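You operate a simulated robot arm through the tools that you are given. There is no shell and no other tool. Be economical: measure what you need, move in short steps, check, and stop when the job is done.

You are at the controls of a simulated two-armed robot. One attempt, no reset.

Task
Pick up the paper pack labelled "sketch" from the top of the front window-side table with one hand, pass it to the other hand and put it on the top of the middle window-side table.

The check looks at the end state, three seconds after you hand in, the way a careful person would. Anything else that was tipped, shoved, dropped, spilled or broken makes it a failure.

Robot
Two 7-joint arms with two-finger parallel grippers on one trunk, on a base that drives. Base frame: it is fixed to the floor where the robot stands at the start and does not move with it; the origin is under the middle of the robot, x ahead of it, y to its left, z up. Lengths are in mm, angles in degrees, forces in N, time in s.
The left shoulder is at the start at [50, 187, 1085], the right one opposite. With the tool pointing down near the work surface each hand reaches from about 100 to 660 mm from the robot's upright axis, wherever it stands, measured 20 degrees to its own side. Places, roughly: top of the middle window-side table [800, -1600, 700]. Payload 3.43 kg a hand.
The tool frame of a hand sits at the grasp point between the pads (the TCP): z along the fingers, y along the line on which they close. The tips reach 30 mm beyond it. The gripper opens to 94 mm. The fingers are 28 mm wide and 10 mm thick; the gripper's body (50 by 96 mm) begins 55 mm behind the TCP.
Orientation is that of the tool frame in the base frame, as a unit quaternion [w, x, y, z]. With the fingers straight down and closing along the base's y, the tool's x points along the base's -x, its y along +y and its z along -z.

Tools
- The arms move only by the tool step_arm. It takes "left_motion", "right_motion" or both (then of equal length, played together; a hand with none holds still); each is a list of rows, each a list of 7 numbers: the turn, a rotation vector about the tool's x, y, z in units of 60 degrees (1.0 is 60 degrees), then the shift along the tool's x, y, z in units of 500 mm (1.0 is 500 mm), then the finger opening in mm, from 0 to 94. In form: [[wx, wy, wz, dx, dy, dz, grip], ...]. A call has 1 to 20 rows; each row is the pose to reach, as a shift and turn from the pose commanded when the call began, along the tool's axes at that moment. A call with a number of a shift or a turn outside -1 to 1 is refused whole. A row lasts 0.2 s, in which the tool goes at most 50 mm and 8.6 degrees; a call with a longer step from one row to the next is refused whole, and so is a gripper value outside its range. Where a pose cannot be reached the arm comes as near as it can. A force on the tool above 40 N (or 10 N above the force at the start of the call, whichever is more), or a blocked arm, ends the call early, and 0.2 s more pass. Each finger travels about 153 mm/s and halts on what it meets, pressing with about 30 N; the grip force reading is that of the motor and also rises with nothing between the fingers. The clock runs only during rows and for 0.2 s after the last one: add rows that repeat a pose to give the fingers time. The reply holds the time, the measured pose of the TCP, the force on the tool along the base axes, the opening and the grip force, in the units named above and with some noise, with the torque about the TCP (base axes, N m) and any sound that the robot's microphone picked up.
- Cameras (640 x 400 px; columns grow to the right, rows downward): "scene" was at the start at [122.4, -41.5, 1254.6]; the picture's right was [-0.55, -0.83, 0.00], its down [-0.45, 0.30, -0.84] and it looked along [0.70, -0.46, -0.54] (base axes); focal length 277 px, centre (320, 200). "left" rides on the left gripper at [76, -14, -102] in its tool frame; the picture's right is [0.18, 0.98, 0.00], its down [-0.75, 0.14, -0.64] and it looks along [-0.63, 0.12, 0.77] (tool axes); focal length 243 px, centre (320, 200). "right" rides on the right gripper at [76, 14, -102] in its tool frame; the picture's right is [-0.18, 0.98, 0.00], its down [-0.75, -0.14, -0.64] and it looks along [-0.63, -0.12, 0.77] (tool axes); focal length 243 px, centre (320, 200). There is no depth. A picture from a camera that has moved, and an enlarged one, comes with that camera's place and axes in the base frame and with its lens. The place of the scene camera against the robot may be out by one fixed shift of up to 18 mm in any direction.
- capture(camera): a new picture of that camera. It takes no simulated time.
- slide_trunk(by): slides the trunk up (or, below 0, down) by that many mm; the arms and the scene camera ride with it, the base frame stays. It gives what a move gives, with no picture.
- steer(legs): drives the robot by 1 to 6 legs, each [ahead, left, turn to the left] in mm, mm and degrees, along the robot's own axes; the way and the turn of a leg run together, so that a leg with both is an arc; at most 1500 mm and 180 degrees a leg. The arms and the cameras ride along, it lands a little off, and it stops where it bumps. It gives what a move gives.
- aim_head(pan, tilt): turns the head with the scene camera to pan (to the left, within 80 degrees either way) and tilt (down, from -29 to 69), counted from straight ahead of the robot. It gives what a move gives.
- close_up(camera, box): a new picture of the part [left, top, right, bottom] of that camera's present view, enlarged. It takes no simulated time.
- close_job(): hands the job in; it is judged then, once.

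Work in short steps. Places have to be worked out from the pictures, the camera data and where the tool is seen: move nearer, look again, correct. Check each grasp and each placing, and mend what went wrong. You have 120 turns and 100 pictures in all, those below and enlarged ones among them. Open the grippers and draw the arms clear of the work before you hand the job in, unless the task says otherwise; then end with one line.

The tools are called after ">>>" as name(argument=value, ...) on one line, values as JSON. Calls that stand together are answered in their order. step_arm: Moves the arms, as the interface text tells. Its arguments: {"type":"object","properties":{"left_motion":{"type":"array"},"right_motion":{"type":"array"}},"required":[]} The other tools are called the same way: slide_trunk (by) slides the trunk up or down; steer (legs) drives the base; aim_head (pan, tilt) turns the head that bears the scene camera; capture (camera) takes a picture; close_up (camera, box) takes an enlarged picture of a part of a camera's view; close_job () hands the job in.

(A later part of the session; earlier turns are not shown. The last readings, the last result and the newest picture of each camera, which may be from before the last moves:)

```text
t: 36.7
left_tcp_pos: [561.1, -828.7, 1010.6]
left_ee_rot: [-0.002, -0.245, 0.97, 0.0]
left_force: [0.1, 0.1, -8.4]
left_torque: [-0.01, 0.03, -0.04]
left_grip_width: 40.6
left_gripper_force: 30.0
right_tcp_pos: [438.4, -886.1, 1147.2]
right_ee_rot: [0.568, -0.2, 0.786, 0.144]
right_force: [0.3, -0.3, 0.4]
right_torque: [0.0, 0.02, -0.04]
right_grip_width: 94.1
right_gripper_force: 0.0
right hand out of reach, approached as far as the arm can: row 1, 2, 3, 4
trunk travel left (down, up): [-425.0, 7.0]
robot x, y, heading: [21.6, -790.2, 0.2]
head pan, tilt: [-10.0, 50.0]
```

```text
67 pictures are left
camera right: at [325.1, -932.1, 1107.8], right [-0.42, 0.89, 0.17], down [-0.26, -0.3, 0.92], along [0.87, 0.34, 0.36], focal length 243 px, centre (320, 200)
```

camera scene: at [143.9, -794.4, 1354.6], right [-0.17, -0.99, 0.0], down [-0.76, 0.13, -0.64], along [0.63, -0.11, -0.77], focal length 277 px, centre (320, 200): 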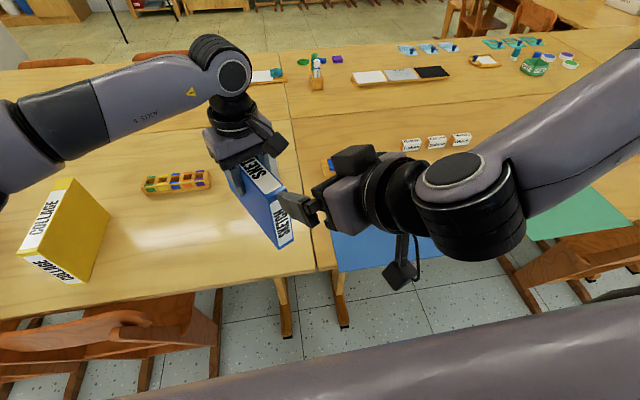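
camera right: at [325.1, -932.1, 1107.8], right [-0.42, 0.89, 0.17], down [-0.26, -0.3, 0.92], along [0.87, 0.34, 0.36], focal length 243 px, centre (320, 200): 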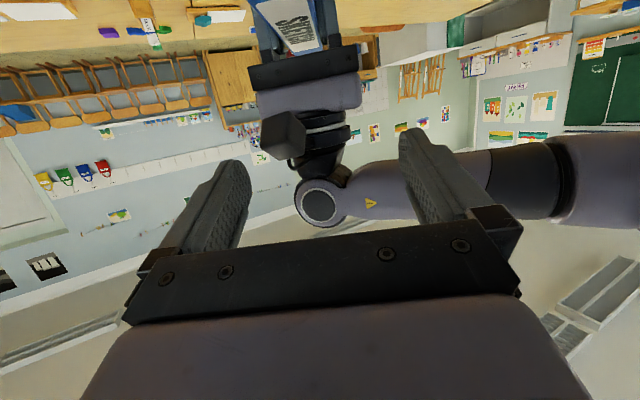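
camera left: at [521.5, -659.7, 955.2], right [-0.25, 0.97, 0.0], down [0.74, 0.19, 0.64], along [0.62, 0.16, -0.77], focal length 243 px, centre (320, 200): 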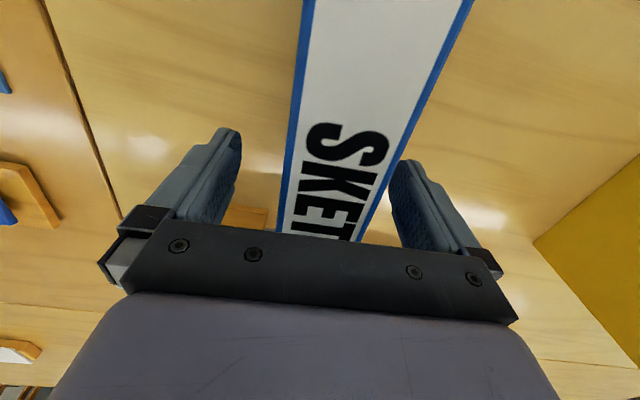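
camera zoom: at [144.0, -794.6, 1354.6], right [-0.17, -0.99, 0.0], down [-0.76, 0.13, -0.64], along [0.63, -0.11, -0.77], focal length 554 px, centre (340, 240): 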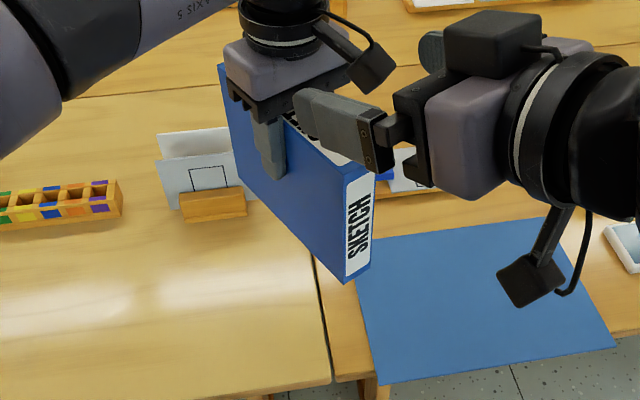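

At 72° tilt the right hand can only be that high, so I bring the pack up to it instead: left hand away a little, then up to z≈1134.

>>> step_arm(left_motion=[[0, 0, 0, -0.04, 0.008, 0, 5], [0, 0, 0, -0.075, 0.016, -0.01, 5], [0, 0, 0, -0.075, 0.016, -0.06, 5], [0, 0, 0, -0.075, 0.016, -0.12, 5], [0, 0, 0, -0.075, 0.016, -0.18, 5], [0, 0, 0, -0.075, 0.016, -0.23, 5], [0, 0, 0, -0.075, 0.016, -0.248, 5], [0, 0, 0, -0.075, 0.016, -0.248, 5]])

>>> close_up(camera="scene", box=[200, 0, 440, 200])

>>> capture(camera="right")

```text
t: 38.7
left_tcp_pos: [597.4, -774.1, 1107.1]
left_ee_rot: [-0.008, -0.272, 0.962, -0.002]
left_force: [0.1, 0.6, -7.0]
left_torque: [0.01, 0.01, 0.01]
left_grip_width: 40.2
left_gripper_force: 29.9
left hand out of reach, approached as far as the arm can: row 5, 6, 7, 8
right_tcp_pos: [438.7, -886.1, 1147.1]
right_ee_rot: [0.567, -0.202, 0.786, 0.144]
right_force: [0.3, 0.6, -0.1]
right_torque: [-0.01, -0.02, -0.01]
right_grip_width: 94.2
right_gripper_force: 0.2
trunk travel left (down, up): [-425.0, 7.0]
robot x, y, heading: [19.2, -790.4, 0.1]
head pan, tilt: [-10.0, 50.0]
stopped in row 8 (left hand): the arm was blocked; the commanded pose is now the measured one
```

```text
2.00 times, centred on (320, 100) of scene
camera zoom: at [144.3, -794.1, 1354.5], right [-0.17, -0.99, 0.0], down [-0.76, 0.13, -0.64], along [0.63, -0.11, -0.77], focal length 554 px, centre (320, 400)
```

zoom: 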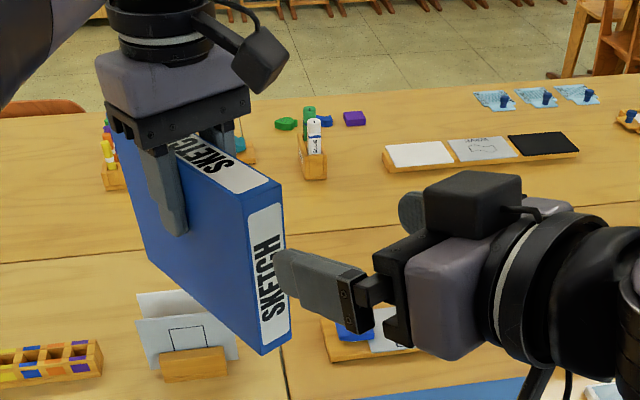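

```text
65 pictures are left
camera right: at [325.3, -931.8, 1107.5], right [-0.42, 0.89, 0.17], down [-0.26, -0.3, 0.92], along [0.87, 0.34, 0.36], focal length 243 px, centre (320, 200)
```

right: 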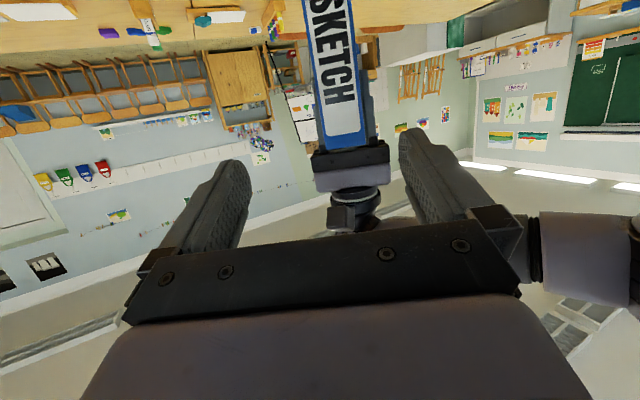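

The left hand is at its reach there. I move the right hand down and outward to a new pre-grasp first, then will bring the pack closer.

>>> step_arm(right_motion=[[0, 0, 0, 0.025, -0.018, -0.03, 94], [0, 0, 0, 0.05, -0.035, -0.06, 94], [0, 0, 0, 0.075, -0.052, -0.08, 94], [0, 0, 0, 0.098, -0.069, -0.094, 94], [0, 0, 0, 0.098, -0.069, -0.094, 94]])

```text
t: 39.9
left_tcp_pos: [595.9, -774.5, 1107.9]
left_ee_rot: [-0.008, -0.272, 0.962, -0.001]
left_force: [0.9, -0.2, -6.0]
left_torque: [-0.04, 0.04, 0.0]
left_grip_width: 40.3
left_gripper_force: 30.2
right_tcp_pos: [448.0, -944.4, 1140.8]
right_ee_rot: [0.566, -0.201, 0.787, 0.144]
right_force: [-0.2, -0.2, -0.1]
right_torque: [-0.03, 0.01, 0.0]
right_grip_width: 94.1
right_gripper_force: 0.1
right hand out of reach, approached as far as the arm can: row 1, 2, 3, 4, 5
trunk travel left (down, up): [-425.0, 7.0]
robot x, y, heading: [19.6, -791.5, 0.0]
head pan, tilt: [-10.0, 50.0]
```

Reach is better when lower-tilted and farther out. I set the right hand to 62° tilt at a pre-grasp near (415, -976, 1054).

>>> step_arm(right_motion=[[0, 0.06, 0, 0.05, -0.006, -0.01, 94], [0, 0.12, 0, 0.1, -0.012, -0.015, 94], [0, 0.167, 0, 0.15, -0.02, -0.025, 94], [0, 0.167, 0, 0.193, -0.025, -0.03, 94], [0, 0.167, 0, 0.193, -0.025, -0.03, 94]])

```text
t: 41.1
left_tcp_pos: [595.8, -774.0, 1109.3]
left_ee_rot: [-0.007, -0.272, 0.962, -0.002]
left_force: [-0.7, -0.1, -7.5]
left_torque: [-0.03, 0.02, 0.0]
left_grip_width: 40.1
left_gripper_force: 29.7
right_tcp_pos: [430.3, -985.3, 1067.8]
right_ee_rot: [0.495, -0.213, 0.833, 0.126]
right_force: [-0.4, 0.3, -0.1]
right_torque: [-0.03, 0.02, 0.0]
right_grip_width: 94.1
right_gripper_force: 0.0
right hand out of reach, approached as far as the arm can: row 1, 2, 3, 4, 5
trunk travel left (down, up): [-425.0, 7.0]
robot x, y, heading: [16.0, -790.7, -0.0]
head pan, tilt: [-10.0, 50.0]
```

Good, 61° tilt reached. Now I bring the pack over with the left hand to about (560, -905, 1054).

>>> step_arm(left_motion=[[0, 0, 0.01, 0.03, -0.03, 0.03, 5], [0, 0, 0.02, 0.07, -0.07, 0.06, 5], [0, 0, 0.03, 0.11, -0.11, 0.09, 5], [0, 0, 0.04, 0.16, -0.15, 0.11, 5], [0, 0, 0.052, 0.199, -0.185, 0.11, 5], [0, 0, 0.052, 0.199, -0.185, 0.11, 5]])

>>> aim_head(pan=-15, tilt=42)

>>> capture(camera="scene")

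>>> capture(camera="right")

```text
t: 42.5
left_tcp_pos: [560.9, -845.5, 1053.4]
left_ee_rot: [-0.009, -0.27, 0.963, -0.004]
left_force: [-0.6, 0.3, -6.9]
left_torque: [0.01, 0.0, -0.02]
left_grip_width: 40.6
left_gripper_force: 29.9
left hand out of reach, approached as far as the arm can: row 2, 3, 4, 5, 6
right_tcp_pos: [429.1, -985.8, 1067.6]
right_ee_rot: [0.495, -0.212, 0.833, 0.126]
right_force: [-0.6, 0.5, 0.2]
right_torque: [-0.02, 0.02, 0.02]
right_grip_width: 94.3
right_gripper_force: 0.0
trunk travel left (down, up): [-425.0, 7.0]
robot x, y, heading: [17.9, -788.7, 0.1]
head pan, tilt: [-10.0, 50.0]
```

```text
t: 43.2
left_tcp_pos: [561.9, -845.0, 1052.9]
left_ee_rot: [-0.008, -0.269, 0.963, -0.002]
left_force: [-0.3, 0.5, -7.3]
left_torque: [0.03, 0.02, 0.0]
left_grip_width: 40.7
left_gripper_force: 29.5
right_tcp_pos: [430.8, -984.9, 1068.1]
right_ee_rot: [0.494, -0.213, 0.833, 0.126]
right_force: [1.0, 0.1, 0.8]
right_torque: [-0.02, 0.01, -0.02]
right_grip_width: 93.9
right_gripper_force: 0.0
trunk travel left (down, up): [-425.0, 7.0]
robot x, y, heading: [18.9, -792.4, 0.5]
head pan, tilt: [-15.0, 42.0]
```

```text
64 pictures are left
camera scene: at [149.0, -802.7, 1365.8], right [-0.26, -0.97, 0.0], down [-0.65, 0.17, -0.74], along [0.72, -0.19, -0.67], focal length 277 px, centre (320, 200)
```

scene: 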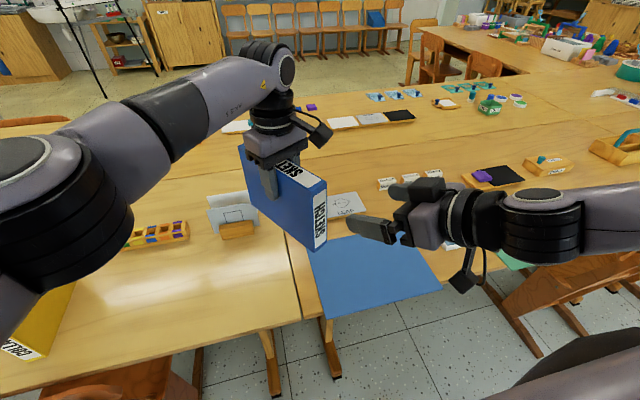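

```text
63 pictures are left
camera right: at [312.1, -1032.9, 1050.8], right [-0.39, 0.9, 0.16], down [-0.11, -0.22, 0.97], along [0.91, 0.36, 0.19], focal length 243 px, centre (320, 200)
```

right: 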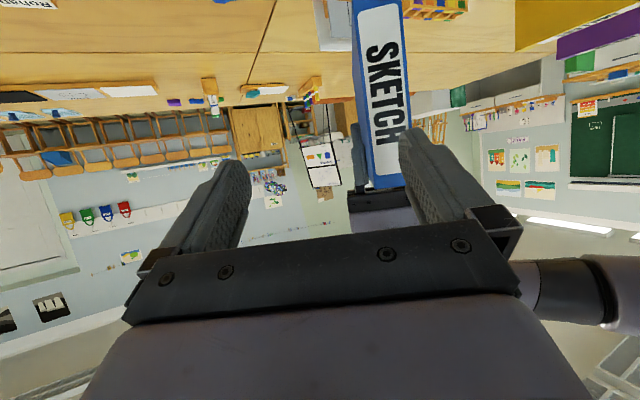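

The left hand sits at (562, -845, 1053), yaw ≈31°. I align the right hand laterally with the pack's end plane and match yaw.

>>> step_arm(right_motion=[[-0.01, 0, -0.006, -0.008, 0.036, 0.02, 94], [-0.02, 0, -0.012, -0.016, 0.072, 0.04, 94], [-0.039, 0, -0.022, -0.023, 0.107, 0.064, 94], [-0.039, 0, -0.022, -0.023, 0.107, 0.064, 94]])

>>> capture(camera="right")

```text
t: 44.2
left_tcp_pos: [560.9, -844.8, 1051.5]
left_ee_rot: [-0.009, -0.269, 0.963, -0.003]
left_force: [0.6, 0.3, -6.6]
left_torque: [0.0, 0.04, -0.01]
left_grip_width: 40.1
left_gripper_force: 29.8
right_tcp_pos: [436.9, -924.9, 1078.5]
right_ee_rot: [0.491, -0.232, 0.828, 0.136]
right_force: [0.5, -0.6, -0.8]
right_torque: [0.0, -0.01, 0.01]
right_grip_width: 94.0
right_gripper_force: 0.1
right hand out of reach, approached as far as the arm can: row 1, 2, 3, 4
trunk travel left (down, up): [-425.0, 7.0]
robot x, y, heading: [19.5, -789.4, 0.4]
head pan, tilt: [-15.0, 42.0]
```

```text
62 pictures are left
camera right: at [320.3, -978.1, 1061.5], right [-0.43, 0.89, 0.16], down [-0.1, -0.22, 0.97], along [0.9, 0.41, 0.19], focal length 243 px, centre (320, 200)
```

right: 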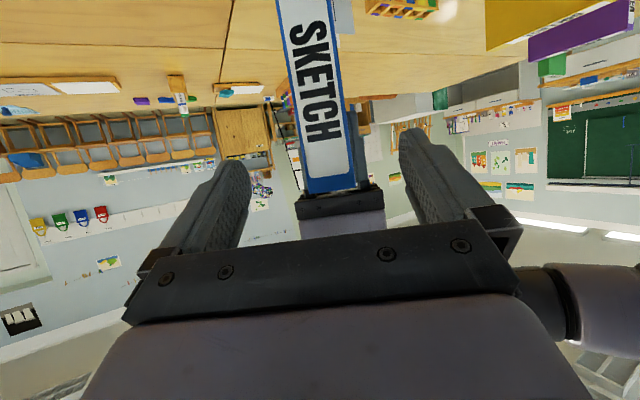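

Alignment is good (pack between the fingers). I advance along the approach by about half and check.

>>> step_arm(right_motion=[[0, 0, 0, 0.015, 0.004, 0.03, 94], [0, 0, 0, 0.028, 0.008, 0.07, 94], [0, 0, 0, 0.028, 0.008, 0.12, 94], [0, 0, 0, 0.028, 0.008, 0.12, 94]])

>>> close_up(camera="scene", box=[220, 80, 440, 280])

>>> capture(camera="right")

```text
t: 45.2
left_tcp_pos: [561.4, -845.1, 1053.4]
left_ee_rot: [-0.008, -0.269, 0.963, -0.004]
left_force: [-0.4, 0.4, -7.0]
left_torque: [-0.02, 0.04, 0.0]
left_grip_width: 40.3
left_gripper_force: 29.7
right_tcp_pos: [476.9, -898.2, 1073.8]
right_ee_rot: [0.491, -0.232, 0.828, 0.137]
right_force: [-0.8, -0.8, -0.1]
right_torque: [0.0, -0.02, -0.03]
right_grip_width: 93.9
right_gripper_force: 0.1
right hand out of reach, approached as far as the arm can: row 1, 2, 3, 4
trunk travel left (down, up): [-425.0, 7.0]
robot x, y, heading: [17.3, -785.5, 0.2]
head pan, tilt: [-15.0, 42.0]
```

```text
2.00 times, centred on (330, 180) of scene
camera zoom: at [148.9, -802.8, 1365.8], right [-0.26, -0.97, 0.0], down [-0.65, 0.17, -0.74], along [0.72, -0.19, -0.67], focal length 554 px, centre (300, 240)
```

zoom: 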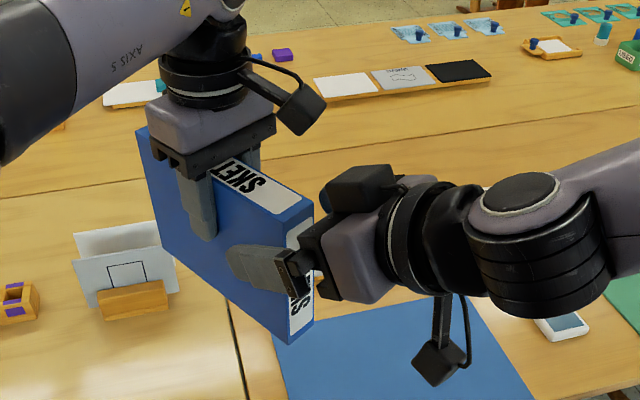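

```text
60 pictures are left
camera right: at [361.2, -951.8, 1056.3], right [-0.43, 0.89, 0.16], down [-0.1, -0.22, 0.97], along [0.9, 0.41, 0.18], focal length 243 px, centre (320, 200)
```

right: 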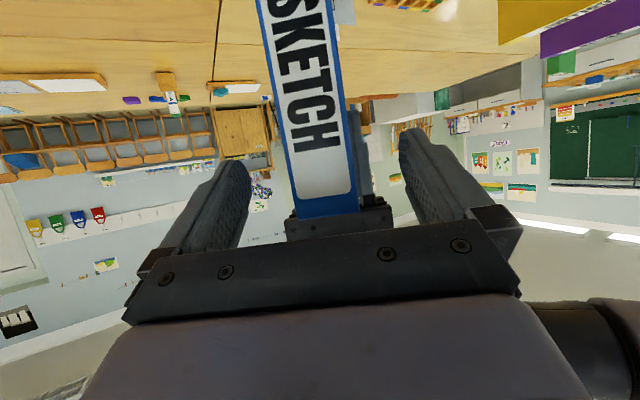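

The right hand can't get low enough at this tilt without the left camera being in the way. Better: set the pack back on its original spot, regrip it with the left hand nearer its far end, then hand over with a steeper right hand. First back the right hand off.

>>> step_arm(right_motion=[[0, 0, 0, 0, 0, -0.05, 94], [0, 0, 0, 0, 0, -0.12, 94], [0, 0, 0, 0, 0, -0.19, 94], [0, 0, 0, 0, -0.08, -0.22, 94], [0, 0, 0, 0, -0.15, -0.22, 94], [0, 0, 0, 0, -0.15, -0.22, 94]])

```text
t: 46.6
left_tcp_pos: [562.2, -846.1, 1053.0]
left_ee_rot: [-0.008, -0.269, 0.963, -0.003]
left_force: [0.8, 0.5, -7.4]
left_torque: [-0.02, -0.02, -0.03]
left_grip_width: 40.1
left_gripper_force: 29.8
right_tcp_pos: [433.6, -1012.2, 1125.1]
right_ee_rot: [0.494, -0.232, 0.827, 0.137]
right_force: [-0.2, -0.6, -0.6]
right_torque: [0.0, -0.02, 0.0]
right_grip_width: 94.1
right_gripper_force: 0.1
right hand out of reach, approached as far as the arm can: row 3, 4
trunk travel left (down, up): [-425.0, 7.0]
robot x, y, heading: [20.2, -792.7, 0.2]
head pan, tilt: [-15.0, 42.0]
```

Now the left hand carries the pack back above its original spot.

>>> step_arm(left_motion=[[0, -0.003, 0.08, -0.045, 0.053, 0.014, 5], [0, -0.006, 0.16, -0.09, 0.106, 0.028, 5], [0, -0.009, 0.24, -0.135, 0.159, 0.043, 5], [0, -0.012, 0.32, -0.18, 0.212, 0.058, 5], [0, -0.014, 0.4, -0.225, 0.265, 0.072, 5], [0, -0.016, 0.457, -0.27, 0.318, 0.086, 5], [0, -0.016, 0.457, -0.27, 0.318, 0.086, 5]])

>>> aim_head(pan=15, tilt=48)

>>> capture(camera="scene")

```text
t: 48.2
left_tcp_pos: [590.4, -663.5, 1007.0]
left_ee_rot: [0.001, -0.004, 1.0, -0.001]
left_force: [-1.0, -1.0, -6.9]
left_torque: [-0.01, 0.03, -0.01]
left_grip_width: 41.0
left_gripper_force: 29.3
right_tcp_pos: [432.4, -1013.2, 1125.1]
right_ee_rot: [0.493, -0.233, 0.827, 0.138]
right_force: [0.0, -0.1, 0.3]
right_torque: [0.02, 0.0, -0.02]
right_grip_width: 93.9
right_gripper_force: 0.0
trunk travel left (down, up): [-425.0, 7.0]
robot x, y, heading: [22.1, -787.3, 0.1]
head pan, tilt: [-15.0, 42.0]
```

```text
t: 49.1
left_tcp_pos: [590.2, -663.6, 1006.7]
left_ee_rot: [0.0, -0.006, 1.0, -0.001]
left_force: [0.9, 0.5, -7.1]
left_torque: [0.01, 0.04, 0.0]
left_grip_width: 40.6
left_gripper_force: 30.1
right_tcp_pos: [435.0, -1010.9, 1124.9]
right_ee_rot: [0.493, -0.232, 0.827, 0.137]
right_force: [0.0, -0.3, -0.1]
right_torque: [0.01, -0.01, -0.01]
right_grip_width: 93.9
right_gripper_force: 0.0
trunk travel left (down, up): [-425.0, 7.0]
robot x, y, heading: [17.1, -790.0, 0.2]
head pan, tilt: [15.0, 48.0]
```

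```text
59 pictures are left
camera scene: at [144.3, -760.6, 1357.3], right [0.26, -0.97, 0.0], down [-0.72, -0.19, -0.67], along [0.65, 0.17, -0.74], focal length 277 px, centre (320, 200)
```

scene: 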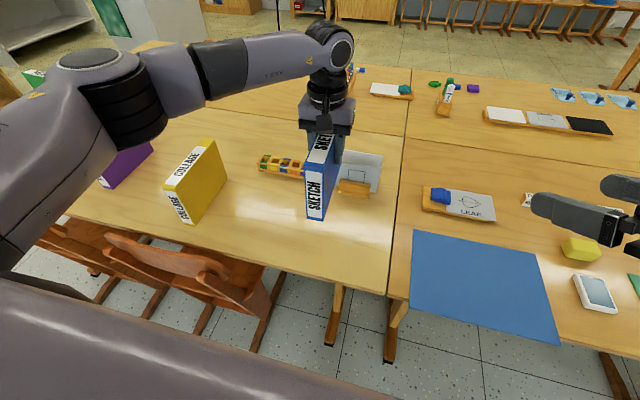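

I lower the pack onto its original spot.

>>> step_arm(left_motion=[[0, 0, 0, 0, 0.024, 0.03, 5], [0, 0, 0, 0, 0.048, 0.08, 5], [0, 0, 0, 0, 0.048, 0.14, 5], [0, 0, 0, 0, 0.048, 0.2, 5], [0, 0, 0, 0, 0.048, 0.25, 5], [0, 0, 0, 0, 0.048, 0.28, 5], [0, 0, 0, 0, 0.048, 0.294, 5], [0, 0, 0, 0, 0.048, 0.3, 5], [0, 0, 0, 0, 0.048, 0.304, 5], [0, 0, 0, 0, 0.048, 0.306, 5]])

```text
t: 51.3
left_tcp_pos: [591.1, -640.3, 854.4]
left_ee_rot: [0.001, -0.005, 1.0, -0.001]
left_force: [-0.1, -0.5, -6.9]
left_torque: [-0.01, 0.01, 0.0]
left_grip_width: 40.5
left_gripper_force: 30.1
right_tcp_pos: [433.1, -1010.7, 1124.4]
right_ee_rot: [0.494, -0.232, 0.827, 0.136]
right_force: [0.0, -0.6, 0.3]
right_torque: [0.01, -0.04, -0.01]
right_grip_width: 93.8
right_gripper_force: 0.2
trunk travel left (down, up): [-425.0, 7.0]
robot x, y, heading: [20.0, -791.8, 0.1]
head pan, tilt: [15.0, 48.0]
```

Still carrying the weight; lower a few millimetres more until contact.

>>> step_arm(left_motion=[[0, 0, 0, 0, 0, 0.002, 5], [0, 0, 0, 0, 0, 0.004, 5], [0, 0, 0, 0, 0, 0.006, 5], [0, 0, 0, 0, 0, 0.006, 5]])

```text
t: 52.3
left_tcp_pos: [591.5, -640.0, 855.4]
left_ee_rot: [0.003, -0.007, 1.0, -0.002]
left_force: [2.3, 1.3, 7.4]
left_torque: [0.35, 1.09, -0.16]
left_grip_width: 40.4
left_gripper_force: 29.9
right_tcp_pos: [431.9, -1012.0, 1125.3]
right_ee_rot: [0.494, -0.232, 0.826, 0.138]
right_force: [-0.2, 0.0, 0.2]
right_torque: [-0.01, 0.03, 0.01]
right_grip_width: 93.8
right_gripper_force: 0.1
trunk travel left (down, up): [-425.0, 7.0]
robot x, y, heading: [22.9, -790.7, 0.2]
head pan, tilt: [15.0, 48.0]
```

It rests on the table; notably the grip withstood about 1 Nm without slipping. I open the fingers and rise.

>>> step_arm(left_motion=[[0, 0, 0, 0, 0, 0.0, 46], [0, 0, 0, 0, 0, 0, 60], [0, 0, 0, 0, 0, 0, 92], [0, 0, 0, 0, 0, 0, 94], [0, 0, 0, 0, 0, -0.05, 94], [0, 0, 0, 0, 0, -0.12, 94], [0, 0, 0, 0, 0, -0.18, 94], [0, 0, 0, 0, 0, -0.18, 94]])

>>> capture(camera="left")

>>> capture(camera="scene")

```text
t: 54.1
left_tcp_pos: [593.0, -640.4, 940.8]
left_ee_rot: [0.001, -0.007, 1.0, -0.002]
left_force: [0.5, 0.8, 1.1]
left_torque: [-0.01, -0.03, 0.02]
left_grip_width: 94.1
left_gripper_force: 0.0
right_tcp_pos: [433.0, -1012.5, 1125.2]
right_ee_rot: [0.494, -0.233, 0.826, 0.138]
right_force: [-0.4, 0.6, -0.2]
right_torque: [-0.01, -0.01, 0.01]
right_grip_width: 94.0
right_gripper_force: 0.0
trunk travel left (down, up): [-425.0, 7.0]
robot x, y, heading: [17.8, -788.7, 0.0]
head pan, tilt: [15.0, 48.0]
```

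```text
58 pictures are left
camera left: at [515.2, -654.6, 1042.7], right [-0.2, 0.98, 0.0], down [0.75, 0.15, 0.64], along [0.63, 0.12, -0.77], focal length 243 px, centre (320, 200)
```

left: 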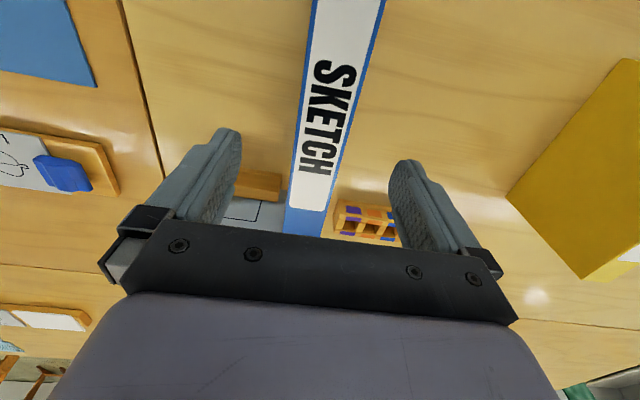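

```text
57 pictures are left
camera scene: at [143.6, -760.6, 1357.4], right [0.26, -0.96, 0.0], down [-0.72, -0.19, -0.67], along [0.65, 0.18, -0.74], focal length 277 px, centre (320, 200)
```

scene: 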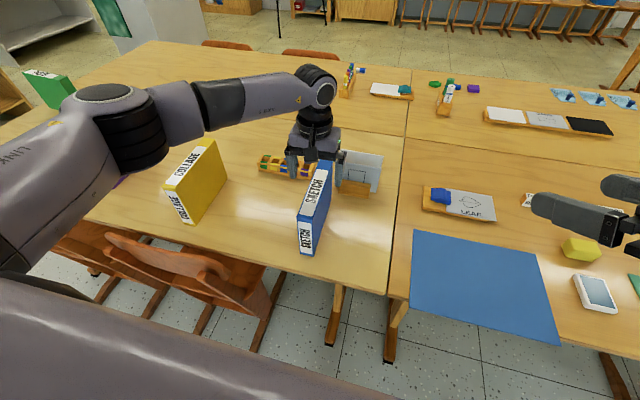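

The pack stands well. I move the left hand 48 mm toward the pack's far end and descend to regrip.

>>> step_arm(left_motion=[[0, 0, 0, -0.05, 0, 0, 94], [0, 0, 0, -0.096, 0, 0, 94], [0, 0, 0, -0.096, 0, 0.06, 94], [0, 0, 0, -0.096, 0, 0.12, 94], [0, 0, 0, -0.096, 0, 0.16, 94], [0, 0, 0, -0.096, 0, 0.174, 94], [0, 0, 0, -0.096, 0, 0.174, 94]])

>>> close_up(camera="scene", box=[230, 60, 430, 260])

```text
t: 55.7
left_tcp_pos: [624.2, -639.7, 859.7]
left_ee_rot: [0.002, -0.006, 1.0, -0.001]
left_force: [0.1, -0.3, -1.1]
left_torque: [0.0, 0.04, -0.01]
left_grip_width: 94.1
left_gripper_force: 0.0
left hand out of reach, approached as far as the arm can: row 3, 4, 5, 6, 7
right_tcp_pos: [432.7, -1011.7, 1124.0]
right_ee_rot: [0.495, -0.232, 0.826, 0.138]
right_force: [-0.1, 0.5, 0.3]
right_torque: [-0.01, -0.02, 0.03]
right_grip_width: 94.0
right_gripper_force: 0.1
trunk travel left (down, up): [-425.0, 7.0]
robot x, y, heading: [20.6, -789.4, 0.2]
head pan, tilt: [15.0, 48.0]
```

```text
2.00 times, centred on (330, 160) of scene
camera zoom: at [143.6, -760.8, 1357.4], right [0.26, -0.96, 0.0], down [-0.72, -0.19, -0.67], along [0.65, 0.18, -0.74], focal length 554 px, centre (300, 280)
```

zoom: 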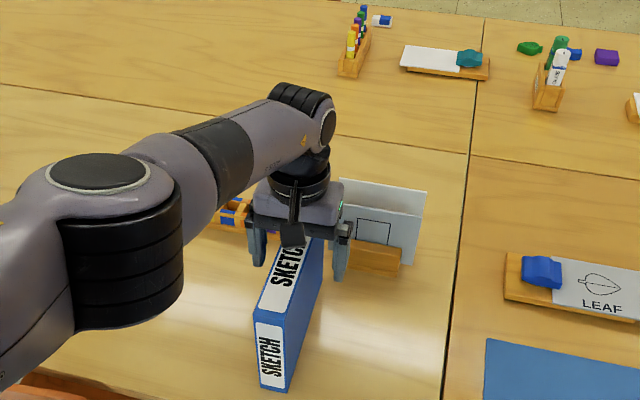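

Reach is short by 16 mm at this trunk height. I rise, lower the trunk, and retry.

>>> step_arm(left_motion=[[0, 0, 0, 0, 0, -0.08, 94], [0, 0, 0, 0, 0, -0.16, 94], [0, 0, 0, 0.03, 0, -0.24, 94], [0, 0, 0, 0.05, 0, -0.32, 94], [0, 0, 0, 0.05, 0, -0.32, 94]])

>>> slide_trunk(by=-100)

```text
t: 56.9
left_tcp_pos: [600.0, -639.9, 1017.9]
left_ee_rot: [0.001, -0.007, 1.0, -0.001]
left_force: [0.6, 0.5, 0.2]
left_torque: [-0.01, 0.01, 0.0]
left_grip_width: 93.6
left_gripper_force: 0.1
right_tcp_pos: [433.0, -1012.2, 1126.1]
right_ee_rot: [0.493, -0.232, 0.827, 0.137]
right_force: [0.0, 0.0, -0.9]
right_torque: [-0.02, 0.03, 0.01]
right_grip_width: 94.1
right_gripper_force: 0.1
trunk travel left (down, up): [-425.0, 7.0]
robot x, y, heading: [22.7, -788.1, 0.2]
head pan, tilt: [15.0, 48.0]
```

```text
t: 58.3
left_tcp_pos: [600.1, -639.9, 918.4]
left_ee_rot: [0.002, -0.006, 1.0, -0.001]
left_force: [-0.3, 0.5, 0.3]
left_torque: [0.03, -0.01, 0.02]
left_grip_width: 94.0
left_gripper_force: 0.1
right_tcp_pos: [433.2, -1013.1, 1026.0]
right_ee_rot: [0.494, -0.232, 0.826, 0.137]
right_force: [0.9, 0.0, -0.4]
right_torque: [0.01, -0.03, 0.0]
right_grip_width: 94.3
right_gripper_force: 0.1
trunk travel left (down, up): [-325.0, 107.0]
robot x, y, heading: [21.5, -788.8, 0.1]
head pan, tilt: [15.0, 48.0]
```

Now forward 42 mm and down to z≈856.

>>> step_arm(left_motion=[[0, 0, 0, -0.042, 0, 0, 94], [0, 0, 0, -0.084, 0, 0, 94], [0, 0, 0, -0.084, 0, 0.05, 94], [0, 0, 0, -0.084, 0, 0.1, 94], [0, 0, 0, -0.084, 0, 0.124, 94], [0, 0, 0, -0.084, 0, 0.124, 94]])

>>> capture(camera="left")

```text
t: 59.7
left_tcp_pos: [642.5, -641.0, 855.7]
left_ee_rot: [0.001, -0.006, 1.0, -0.001]
left_force: [0.1, 0.6, 0.2]
left_torque: [0.0, 0.0, -0.01]
left_grip_width: 93.9
left_gripper_force: 0.0
right_tcp_pos: [432.7, -1011.4, 1024.5]
right_ee_rot: [0.494, -0.232, 0.827, 0.137]
right_force: [0.8, 1.5, 0.2]
right_torque: [0.0, -0.01, 0.01]
right_grip_width: 93.8
right_gripper_force: 0.1
trunk travel left (down, up): [-325.0, 107.0]
robot x, y, heading: [18.6, -786.2, 0.1]
head pan, tilt: [15.0, 48.0]
```

```text
55 pictures are left
camera left: at [565.4, -654.8, 957.3], right [-0.2, 0.98, 0.0], down [0.75, 0.15, 0.64], along [0.63, 0.12, -0.77], focal length 243 px, centre (320, 200)
```

left: 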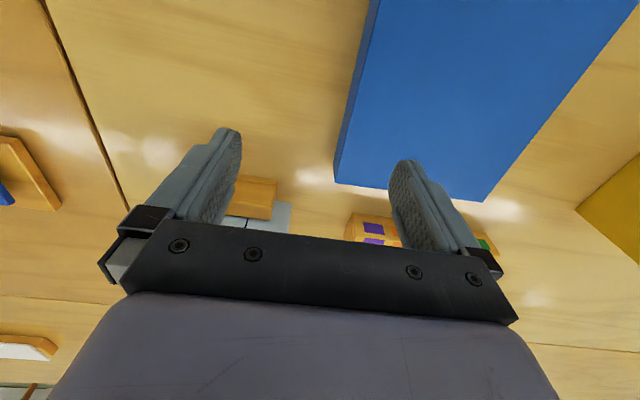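

The pack appears to have tipped over to the left. I look at the scene.

>>> capture(camera="scene")

>>> close_up(camera="scene", box=[150, 60, 400, 260])

```text
54 pictures are left
camera scene: at [143.5, -760.7, 1257.4], right [0.26, -0.96, 0.0], down [-0.72, -0.19, -0.67], along [0.65, 0.18, -0.74], focal length 277 px, centre (320, 200)
```

scene: 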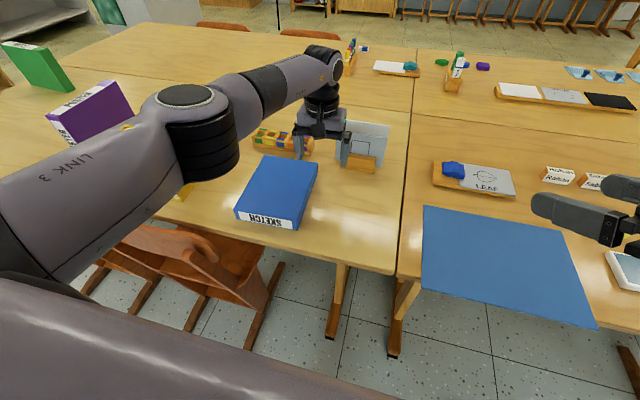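

```text
2.00 times, centred on (275, 160) of scene
camera zoom: at [143.5, -760.7, 1257.4], right [0.26, -0.96, 0.0], down [-0.72, -0.19, -0.67], along [0.65, 0.18, -0.74], focal length 554 px, centre (410, 280)
```

zoom: 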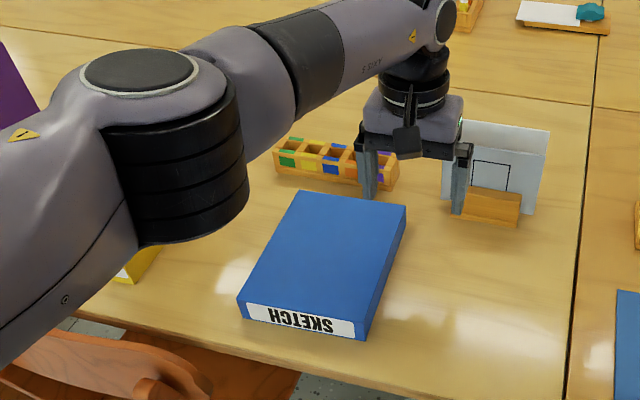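

The pack tipped onto its left face (x≈485–690, y≈-610…-460, 40 mm thick). Plan: hook its far end and pull it to overhang the near table edge, then grip the overhanging end, roll it upright, and pass to the other hand from above. First I raise the left hand clear and look around.

>>> step_arm(left_motion=[[0, 0, 0, 0, 0, -0.06, 94], [0, 0, 0, 0.02, 0, -0.14, 94], [0, 0, 0, 0.08, 0, -0.22, 60], [0, 0, 0, 0.16, 0, -0.28, 30], [0, 0, 0, 0.24, 0, -0.3, 0], [0, 0, 0, 0.24, 0, -0.3, 0]])

>>> aim_head(pan=30, tilt=50)

>>> capture(camera="scene")

>>> capture(camera="left")

```text
t: 61.1
left_tcp_pos: [521.5, -640.2, 1005.9]
left_ee_rot: [0.001, -0.007, 1.0, -0.001]
left_force: [-0.5, -0.2, 0.4]
left_torque: [-0.03, 0.01, 0.0]
left_grip_width: 0.2
left_gripper_force: 29.8
right_tcp_pos: [432.5, -1012.5, 1024.8]
right_ee_rot: [0.494, -0.231, 0.827, 0.137]
right_force: [0.3, 0.7, 0.4]
right_torque: [-0.01, 0.02, 0.0]
right_grip_width: 93.9
right_gripper_force: 0.1
trunk travel left (down, up): [-325.0, 107.0]
robot x, y, heading: [18.9, -785.2, 0.3]
head pan, tilt: [15.0, 48.0]
```

```text
t: 61.8
left_tcp_pos: [522.0, -639.4, 1005.5]
left_ee_rot: [0.0, -0.006, 1.0, -0.001]
left_force: [0.0, -0.2, 0.1]
left_torque: [-0.02, 0.0, 0.01]
left_grip_width: 0.0
left_gripper_force: 29.7
right_tcp_pos: [432.5, -1012.1, 1024.7]
right_ee_rot: [0.494, -0.232, 0.827, 0.137]
right_force: [-0.3, -0.2, 0.2]
right_torque: [-0.01, 0.0, 0.05]
right_grip_width: 93.8
right_gripper_force: 0.0
trunk travel left (down, up): [-325.0, 107.0]
robot x, y, heading: [20.1, -790.6, 0.4]
head pan, tilt: [30.0, 50.0]
```

```text
52 pictures are left
camera scene: at [134.0, -742.6, 1254.7], right [0.5, -0.86, 0.0], down [-0.66, -0.38, -0.64], along [0.56, 0.32, -0.77], focal length 277 px, centre (320, 200)
```

scene: 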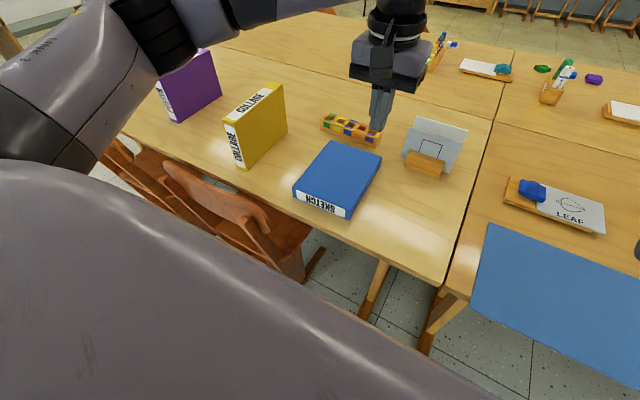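

```text
51 pictures are left
camera left: at [444.8, -654.0, 1107.3], right [-0.2, 0.98, 0.0], down [0.75, 0.15, 0.64], along [0.63, 0.12, -0.77], focal length 243 px, centre (320, 200)
```

left: 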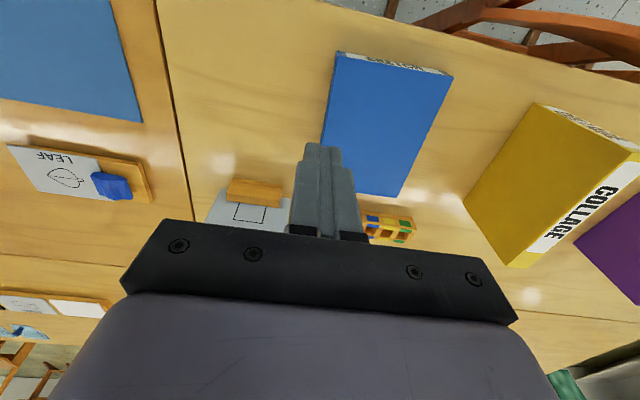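

Everything else is intact. The table edge is at x≈453; pack spans x 488–683, y -627…-475. I drive 130 mm left for the hooking move.

>>> steer(legs=[[0, 130, 0]])

```text
t: 63.6
left_tcp_pos: [521.0, -509.4, 1005.1]
left_ee_rot: [0.001, -0.006, 1.0, -0.002]
left_force: [-0.1, 0.1, 0.2]
left_torque: [-0.03, 0.0, -0.01]
left_grip_width: 0.0
left_gripper_force: 29.4
right_tcp_pos: [431.9, -882.9, 1024.0]
right_ee_rot: [0.495, -0.231, 0.827, 0.136]
right_force: [-0.3, -0.2, -0.8]
right_torque: [-0.01, 0.03, 0.01]
right_grip_width: 94.2
right_gripper_force: 0.0
trunk travel left (down, up): [-325.0, 107.0]
robot x, y, heading: [20.1, -656.6, 0.2]
head pan, tilt: [30.0, 50.0]
```

I tilt the closed left fingers forward and bring them above and behind the pack's far end.

>>> step_arm(left_motion=[[0, -0.08, 0, -0.06, -0.02, 0.0, 0], [0, -0.16, 0, -0.13, -0.04, 0.02, 0], [0, -0.24, 0, -0.2, -0.06, 0.06, 0], [0, -0.32, 0, -0.27, -0.08, 0.11, 0], [0, -0.4, 0, -0.33, -0.1, 0.16, 0], [0, -0.417, 0, -0.37, -0.101, 0.21, 0], [0, -0.417, 0, -0.37, -0.101, 0.21, 0]])

>>> aim_head(pan=15, tilt=42)

>>> capture(camera="scene")

>>> capture(camera="left")

```text
t: 65.2
left_tcp_pos: [708.5, -556.7, 901.5]
left_ee_rot: [0.218, -0.005, 0.976, 0.0]
left_force: [0.9, -0.6, 1.0]
left_torque: [0.0, 0.01, -0.02]
left_grip_width: 0.0
left_gripper_force: 29.9
right_tcp_pos: [432.7, -883.7, 1025.6]
right_ee_rot: [0.495, -0.231, 0.827, 0.136]
right_force: [0.7, 0.0, 0.4]
right_torque: [0.01, 0.02, -0.02]
right_grip_width: 94.0
right_gripper_force: 0.1
trunk travel left (down, up): [-325.0, 107.0]
robot x, y, heading: [17.1, -662.6, 0.3]
head pan, tilt: [30.0, 50.0]
```

```text
t: 66.0
left_tcp_pos: [709.1, -555.9, 901.3]
left_ee_rot: [0.218, -0.006, 0.976, -0.001]
left_force: [0.5, 0.4, 0.9]
left_torque: [-0.01, 0.04, 0.01]
left_grip_width: 0.0
left_gripper_force: 29.6
right_tcp_pos: [432.4, -883.5, 1024.7]
right_ee_rot: [0.495, -0.231, 0.827, 0.136]
right_force: [-0.3, 0.1, 0.2]
right_torque: [0.0, -0.01, -0.04]
right_grip_width: 94.0
right_gripper_force: 0.0
trunk travel left (down, up): [-325.0, 107.0]
robot x, y, heading: [21.2, -663.2, 0.2]
head pan, tilt: [15.0, 42.0]
```

```text
50 pictures are left
camera scene: at [147.8, -630.6, 1265.9], right [0.26, -0.97, 0.0], down [-0.65, -0.18, -0.74], along [0.72, 0.19, -0.67], focal length 277 px, centre (320, 200)
```

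scene: 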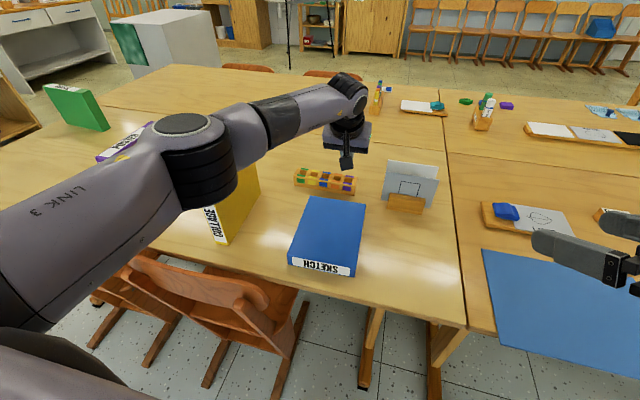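

```text
49 pictures are left
camera left: at [595.4, -571.8, 961.5], right [-0.18, 0.98, -0.08], down [0.41, 0.15, 0.9], along [0.9, 0.13, -0.43], focal length 243 px, centre (320, 200)
```

left: 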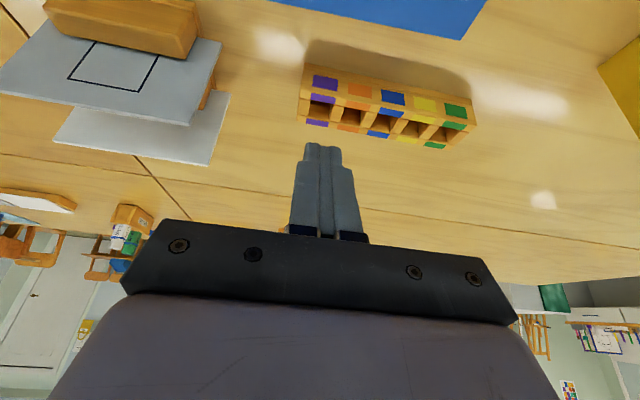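

Clearances: pack far edge x≈687, caddy front x≈757; the fingers fit in between. I descend vertically to z≈784.

>>> step_arm(left_motion=[[0, 0, 0, 0.03, 0, 0.065, 0], [0, 0, 0, 0.06, 0, 0.13, 0], [0, 0, 0, 0.085, 0, 0.182, 0], [0, 0, 0, 0.099, 0, 0.212, 0], [0, 0, 0, 0.099, 0, 0.212, 0]])

>>> close_up(camera="scene", box=[260, 100, 460, 300])

```text
t: 67.2
left_tcp_pos: [697.8, -556.0, 791.5]
left_ee_rot: [0.219, -0.006, 0.976, -0.001]
left_force: [7.1, 0.0, 3.2]
left_torque: [0.02, 0.14, 0.02]
left_grip_width: 0.0
left_gripper_force: 29.4
left hand out of reach, approached as far as the arm can: row 3, 4, 5
right_tcp_pos: [433.0, -884.0, 1024.0]
right_ee_rot: [0.494, -0.231, 0.827, 0.136]
right_force: [0.9, -0.1, 0.8]
right_torque: [0.01, 0.02, -0.02]
right_grip_width: 94.0
right_gripper_force: 0.0
trunk travel left (down, up): [-325.0, 107.0]
robot x, y, heading: [17.1, -661.0, 0.3]
head pan, tilt: [15.0, 42.0]
```

```text
2.00 times, centred on (360, 200) of scene
camera zoom: at [147.3, -630.8, 1266.1], right [0.26, -0.97, 0.0], down [-0.65, -0.17, -0.74], along [0.72, 0.19, -0.67], focal length 554 px, centre (240, 200)
```

zoom: 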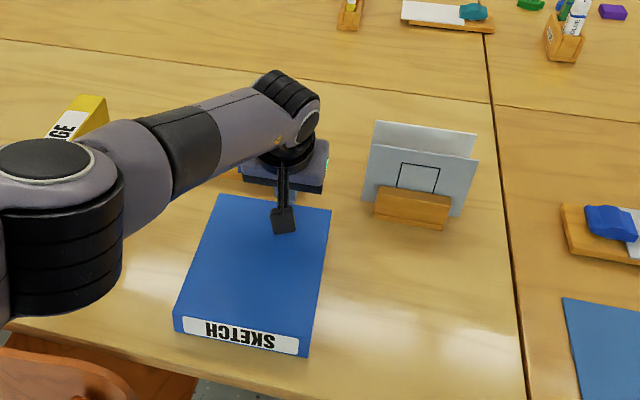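

Already hooked with light contact. I pull the pack toward me by about 95 mm in small steps.

>>> step_arm(left_motion=[[0, 0, 0, 0.018, 0, -0.0085, 0], [0, 0, 0, 0.036, 0, -0.017, 0], [0, 0, 0, 0.054, 0, -0.025, 0], [0, 0, 0, 0.072, 0, -0.0335, 0], [0, 0, 0, 0.09, 0, -0.042, 0], [0, 0, 0, 0.108, 0, -0.05, 0], [0, 0, 0, 0.126, 0, -0.0585, 0], [0, 0, 0, 0.144, 0, -0.067, 0], [0, 0, 0, 0.16, 0, -0.0745, 0], [0, 0, 0, 0.172, 0, -0.08, 0]])

>>> capture(camera="scene")

```text
t: 69.4
left_tcp_pos: [602.5, -557.3, 789.2]
left_ee_rot: [0.218, -0.006, 0.976, 0.0]
left_force: [2.6, 0.8, 0.2]
left_torque: [-0.03, -0.06, 0.01]
left_grip_width: 0.0
left_gripper_force: 30.0
right_tcp_pos: [431.1, -883.7, 1024.9]
right_ee_rot: [0.494, -0.232, 0.827, 0.137]
right_force: [-0.3, -0.1, 0.3]
right_torque: [-0.01, 0.01, 0.01]
right_grip_width: 94.1
right_gripper_force: 0.1
trunk travel left (down, up): [-325.0, 107.0]
robot x, y, heading: [20.2, -660.6, 0.2]
head pan, tilt: [15.0, 42.0]
```

```text
47 pictures are left
camera scene: at [147.9, -630.6, 1265.9], right [0.26, -0.97, 0.0], down [-0.65, -0.17, -0.74], along [0.72, 0.19, -0.67], focal length 277 px, centre (320, 200)
```

scene: 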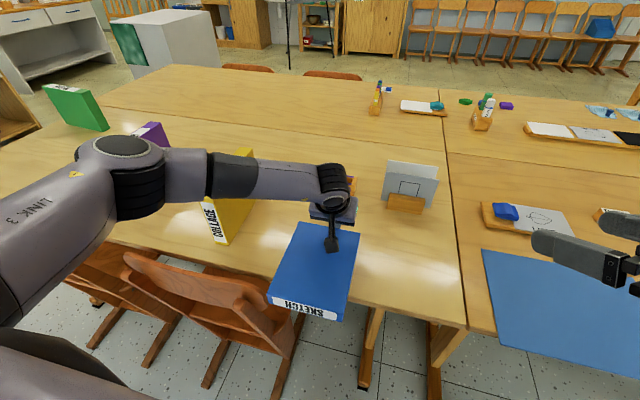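

Overhang is now ~58 mm. I pull 12 mm more, then lift the hook away.

>>> step_arm(left_motion=[[0, 0, 0, 0.011, 0, -0.005, 0], [0, 0, 0, 0.022, 0, -0.01, 0], [0, 0, 0, 0.005, 0, -0.002, 0], [0, 0, 0, -0.03, 0, -0.06, 0], [0, 0, 0, -0.06, 0, -0.14, 0], [0, 0, 0, -0.09, 0, -0.22, 0], [0, 0, 0, -0.09, 0, -0.3, 0], [0, 0, 0, -0.09, 0, -0.36, 0], [0, 0, 0, -0.09, 0, -0.36, 0]])

>>> capture(camera="scene")

>>> capture(camera="left")

```text
t: 71.4
left_tcp_pos: [565.0, -556.5, 971.1]
left_ee_rot: [0.217, -0.005, 0.976, -0.001]
left_force: [-0.3, 0.3, -0.2]
left_torque: [0.01, 0.03, 0.03]
left_grip_width: 0.1
left_gripper_force: 30.5
right_tcp_pos: [432.3, -882.8, 1024.1]
right_ee_rot: [0.494, -0.232, 0.827, 0.137]
right_force: [-0.1, 0.5, 0.0]
right_torque: [-0.02, 0.0, 0.0]
right_grip_width: 94.1
right_gripper_force: 0.0
trunk travel left (down, up): [-325.0, 107.0]
robot x, y, heading: [16.1, -663.4, -0.2]
head pan, tilt: [15.0, 42.0]
```

```text
46 pictures are left
camera scene: at [147.8, -630.6, 1265.9], right [0.26, -0.97, 0.0], down [-0.65, -0.17, -0.74], along [0.72, 0.19, -0.67], focal length 277 px, centre (320, 200)
```

scene: 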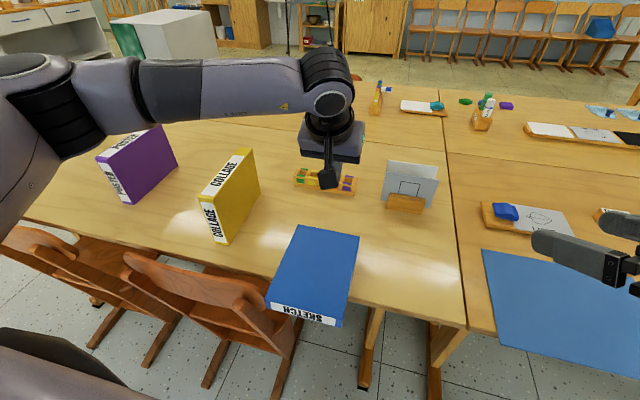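

```text
45 pictures are left
camera left: at [452.6, -571.4, 1030.9], right [-0.18, 0.98, -0.08], down [0.41, 0.15, 0.9], along [0.9, 0.13, -0.43], focal length 243 px, centre (320, 200)
```

left: 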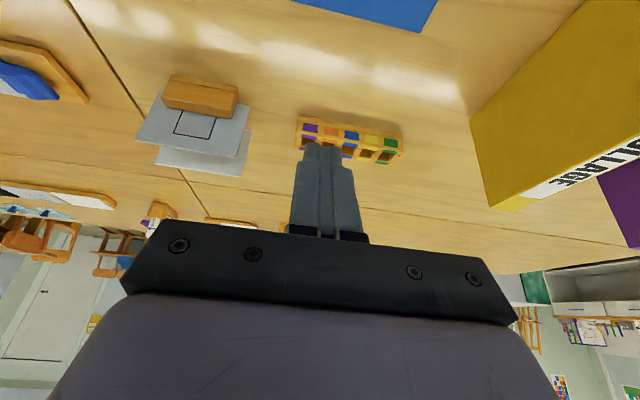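

The pack overhangs the edge by ~75 mm and is stable. I back the robot off to make room for a horizontal left hand in front of the pack.

>>> steer(legs=[[-160, 0, 0], [0, -60, 0]])

>>> step_arm(left_motion=[[0, -0.13, 0, 0, 0, 0, 40], [0, -0.26, 0, 0, 0, 0, 60], [0, -0.39, 0, 0, 0, 0, 80], [0, -0.52, 0, 0, 0, 0, 90], [0, -0.65, 0, 0, 0, 0, 90], [0, -0.78, 0, 0, 0, 0, 90], [0, -0.91, 0, 0, 0, 0, 90], [0, -1.0, 0, 0, 0, 0, 90], [0, -1.0, 0, 0, 0, 0, 90]])

```text
t: 73.6
left_tcp_pos: [405.6, -615.7, 971.3]
left_ee_rot: [0.218, -0.007, 0.976, 0.001]
left_force: [0.5, 0.7, 0.7]
left_torque: [0.04, 0.01, -0.04]
left_grip_width: 0.0
left_gripper_force: 30.4
right_tcp_pos: [272.3, -943.0, 1025.2]
right_ee_rot: [0.494, -0.231, 0.827, 0.137]
right_force: [0.0, -0.7, 0.3]
right_torque: [0.04, 0.0, -0.02]
right_grip_width: 93.8
right_gripper_force: 0.0
trunk travel left (down, up): [-325.0, 107.0]
robot x, y, heading: [-140.4, -721.8, 0.1]
head pan, tilt: [15.0, 42.0]
```

```text
t: 75.6
left_tcp_pos: [405.2, -617.0, 973.1]
left_ee_rot: [0.676, -0.007, 0.737, 0.004]
left_force: [-0.5, -0.4, 0.8]
left_torque: [0.0, 0.01, 0.0]
left_grip_width: 90.3
left_gripper_force: 0.0
left hand out of reach, approached as far as the arm can: row 8, 9
right_tcp_pos: [272.6, -943.2, 1024.1]
right_ee_rot: [0.495, -0.232, 0.826, 0.137]
right_force: [0.1, -0.5, -0.7]
right_torque: [0.03, 0.0, -0.01]
right_grip_width: 93.8
right_gripper_force: 0.0
trunk travel left (down, up): [-325.0, 107.0]
robot x, y, heading: [-141.4, -720.4, 0.2]
head pan, tilt: [15.0, 42.0]
```

Tilt ≈85°. Now I roll the left hand about its pointing axis so the fingers close vertically (first 60°).

>>> step_arm(left_motion=[[0, 0, -0.13, 0, 0, 0, 90], [0, 0, -0.26, 0, 0, 0, 90], [0, 0, -0.39, 0, 0, 0, 90], [0, 0, -0.52, 0, 0, 0, 90], [0, 0, -0.65, 0, 0, 0, 90], [0, 0, -0.78, 0, 0, 0, 90], [0, 0, -0.91, 0, 0, 0, 90], [0, 0, -1.0, 0, 0, 0, 90]])

>>> step_arm(left_motion=[[0, 0, -0.13, 0, 0, 0, 90], [0, 0, -0.26, 0, 0, 0, 90], [0, 0, -0.39, 0, 0, 0, 90], [0, 0, -0.5, 0, 0, 0, 90], [0, 0, -0.5, 0, 0, 0, 90]])

>>> capture(camera="scene")

```text
t: 77.4
left_tcp_pos: [405.2, -619.2, 973.9]
left_ee_rot: [0.587, -0.375, 0.634, -0.335]
left_force: [-0.6, 0.0, -0.6]
left_torque: [-0.01, -0.02, 0.01]
left_grip_width: 90.1
left_gripper_force: 0.0
right_tcp_pos: [272.8, -943.8, 1025.2]
right_ee_rot: [0.494, -0.233, 0.826, 0.138]
right_force: [0.2, 0.6, -0.7]
right_torque: [0.02, 0.02, 0.0]
right_grip_width: 94.0
right_gripper_force: 0.1
trunk travel left (down, up): [-325.0, 107.0]
robot x, y, heading: [-139.2, -724.2, 0.2]
head pan, tilt: [15.0, 42.0]
```

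```text
t: 78.6
left_tcp_pos: [404.9, -618.7, 972.9]
left_ee_rot: [-0.481, 0.527, -0.516, 0.474]
left_force: [-0.2, 0.2, -0.3]
left_torque: [0.02, 0.03, 0.01]
left_grip_width: 90.1
left_gripper_force: 0.1
right_tcp_pos: [272.5, -943.4, 1025.0]
right_ee_rot: [0.494, -0.232, 0.827, 0.137]
right_force: [0.2, 0.1, -0.3]
right_torque: [-0.01, 0.05, 0.0]
right_grip_width: 94.0
right_gripper_force: 0.1
trunk travel left (down, up): [-325.0, 107.0]
robot x, y, heading: [-137.7, -719.4, -0.3]
head pan, tilt: [15.0, 42.0]
```

```text
44 pictures are left
camera scene: at [-12.1, -690.3, 1265.9], right [0.26, -0.96, 0.0], down [-0.65, -0.18, -0.74], along [0.72, 0.19, -0.67], focal length 277 px, centre (320, 200)
```

scene: 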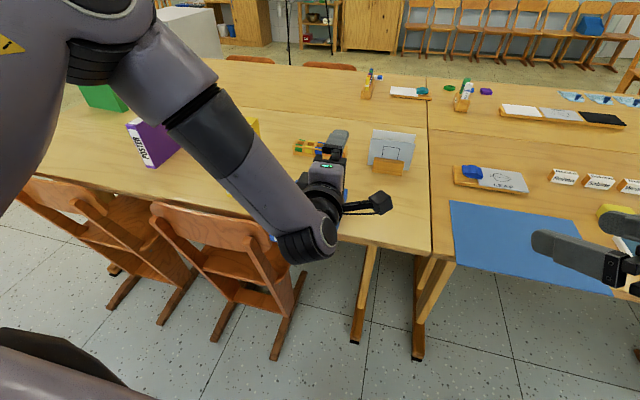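

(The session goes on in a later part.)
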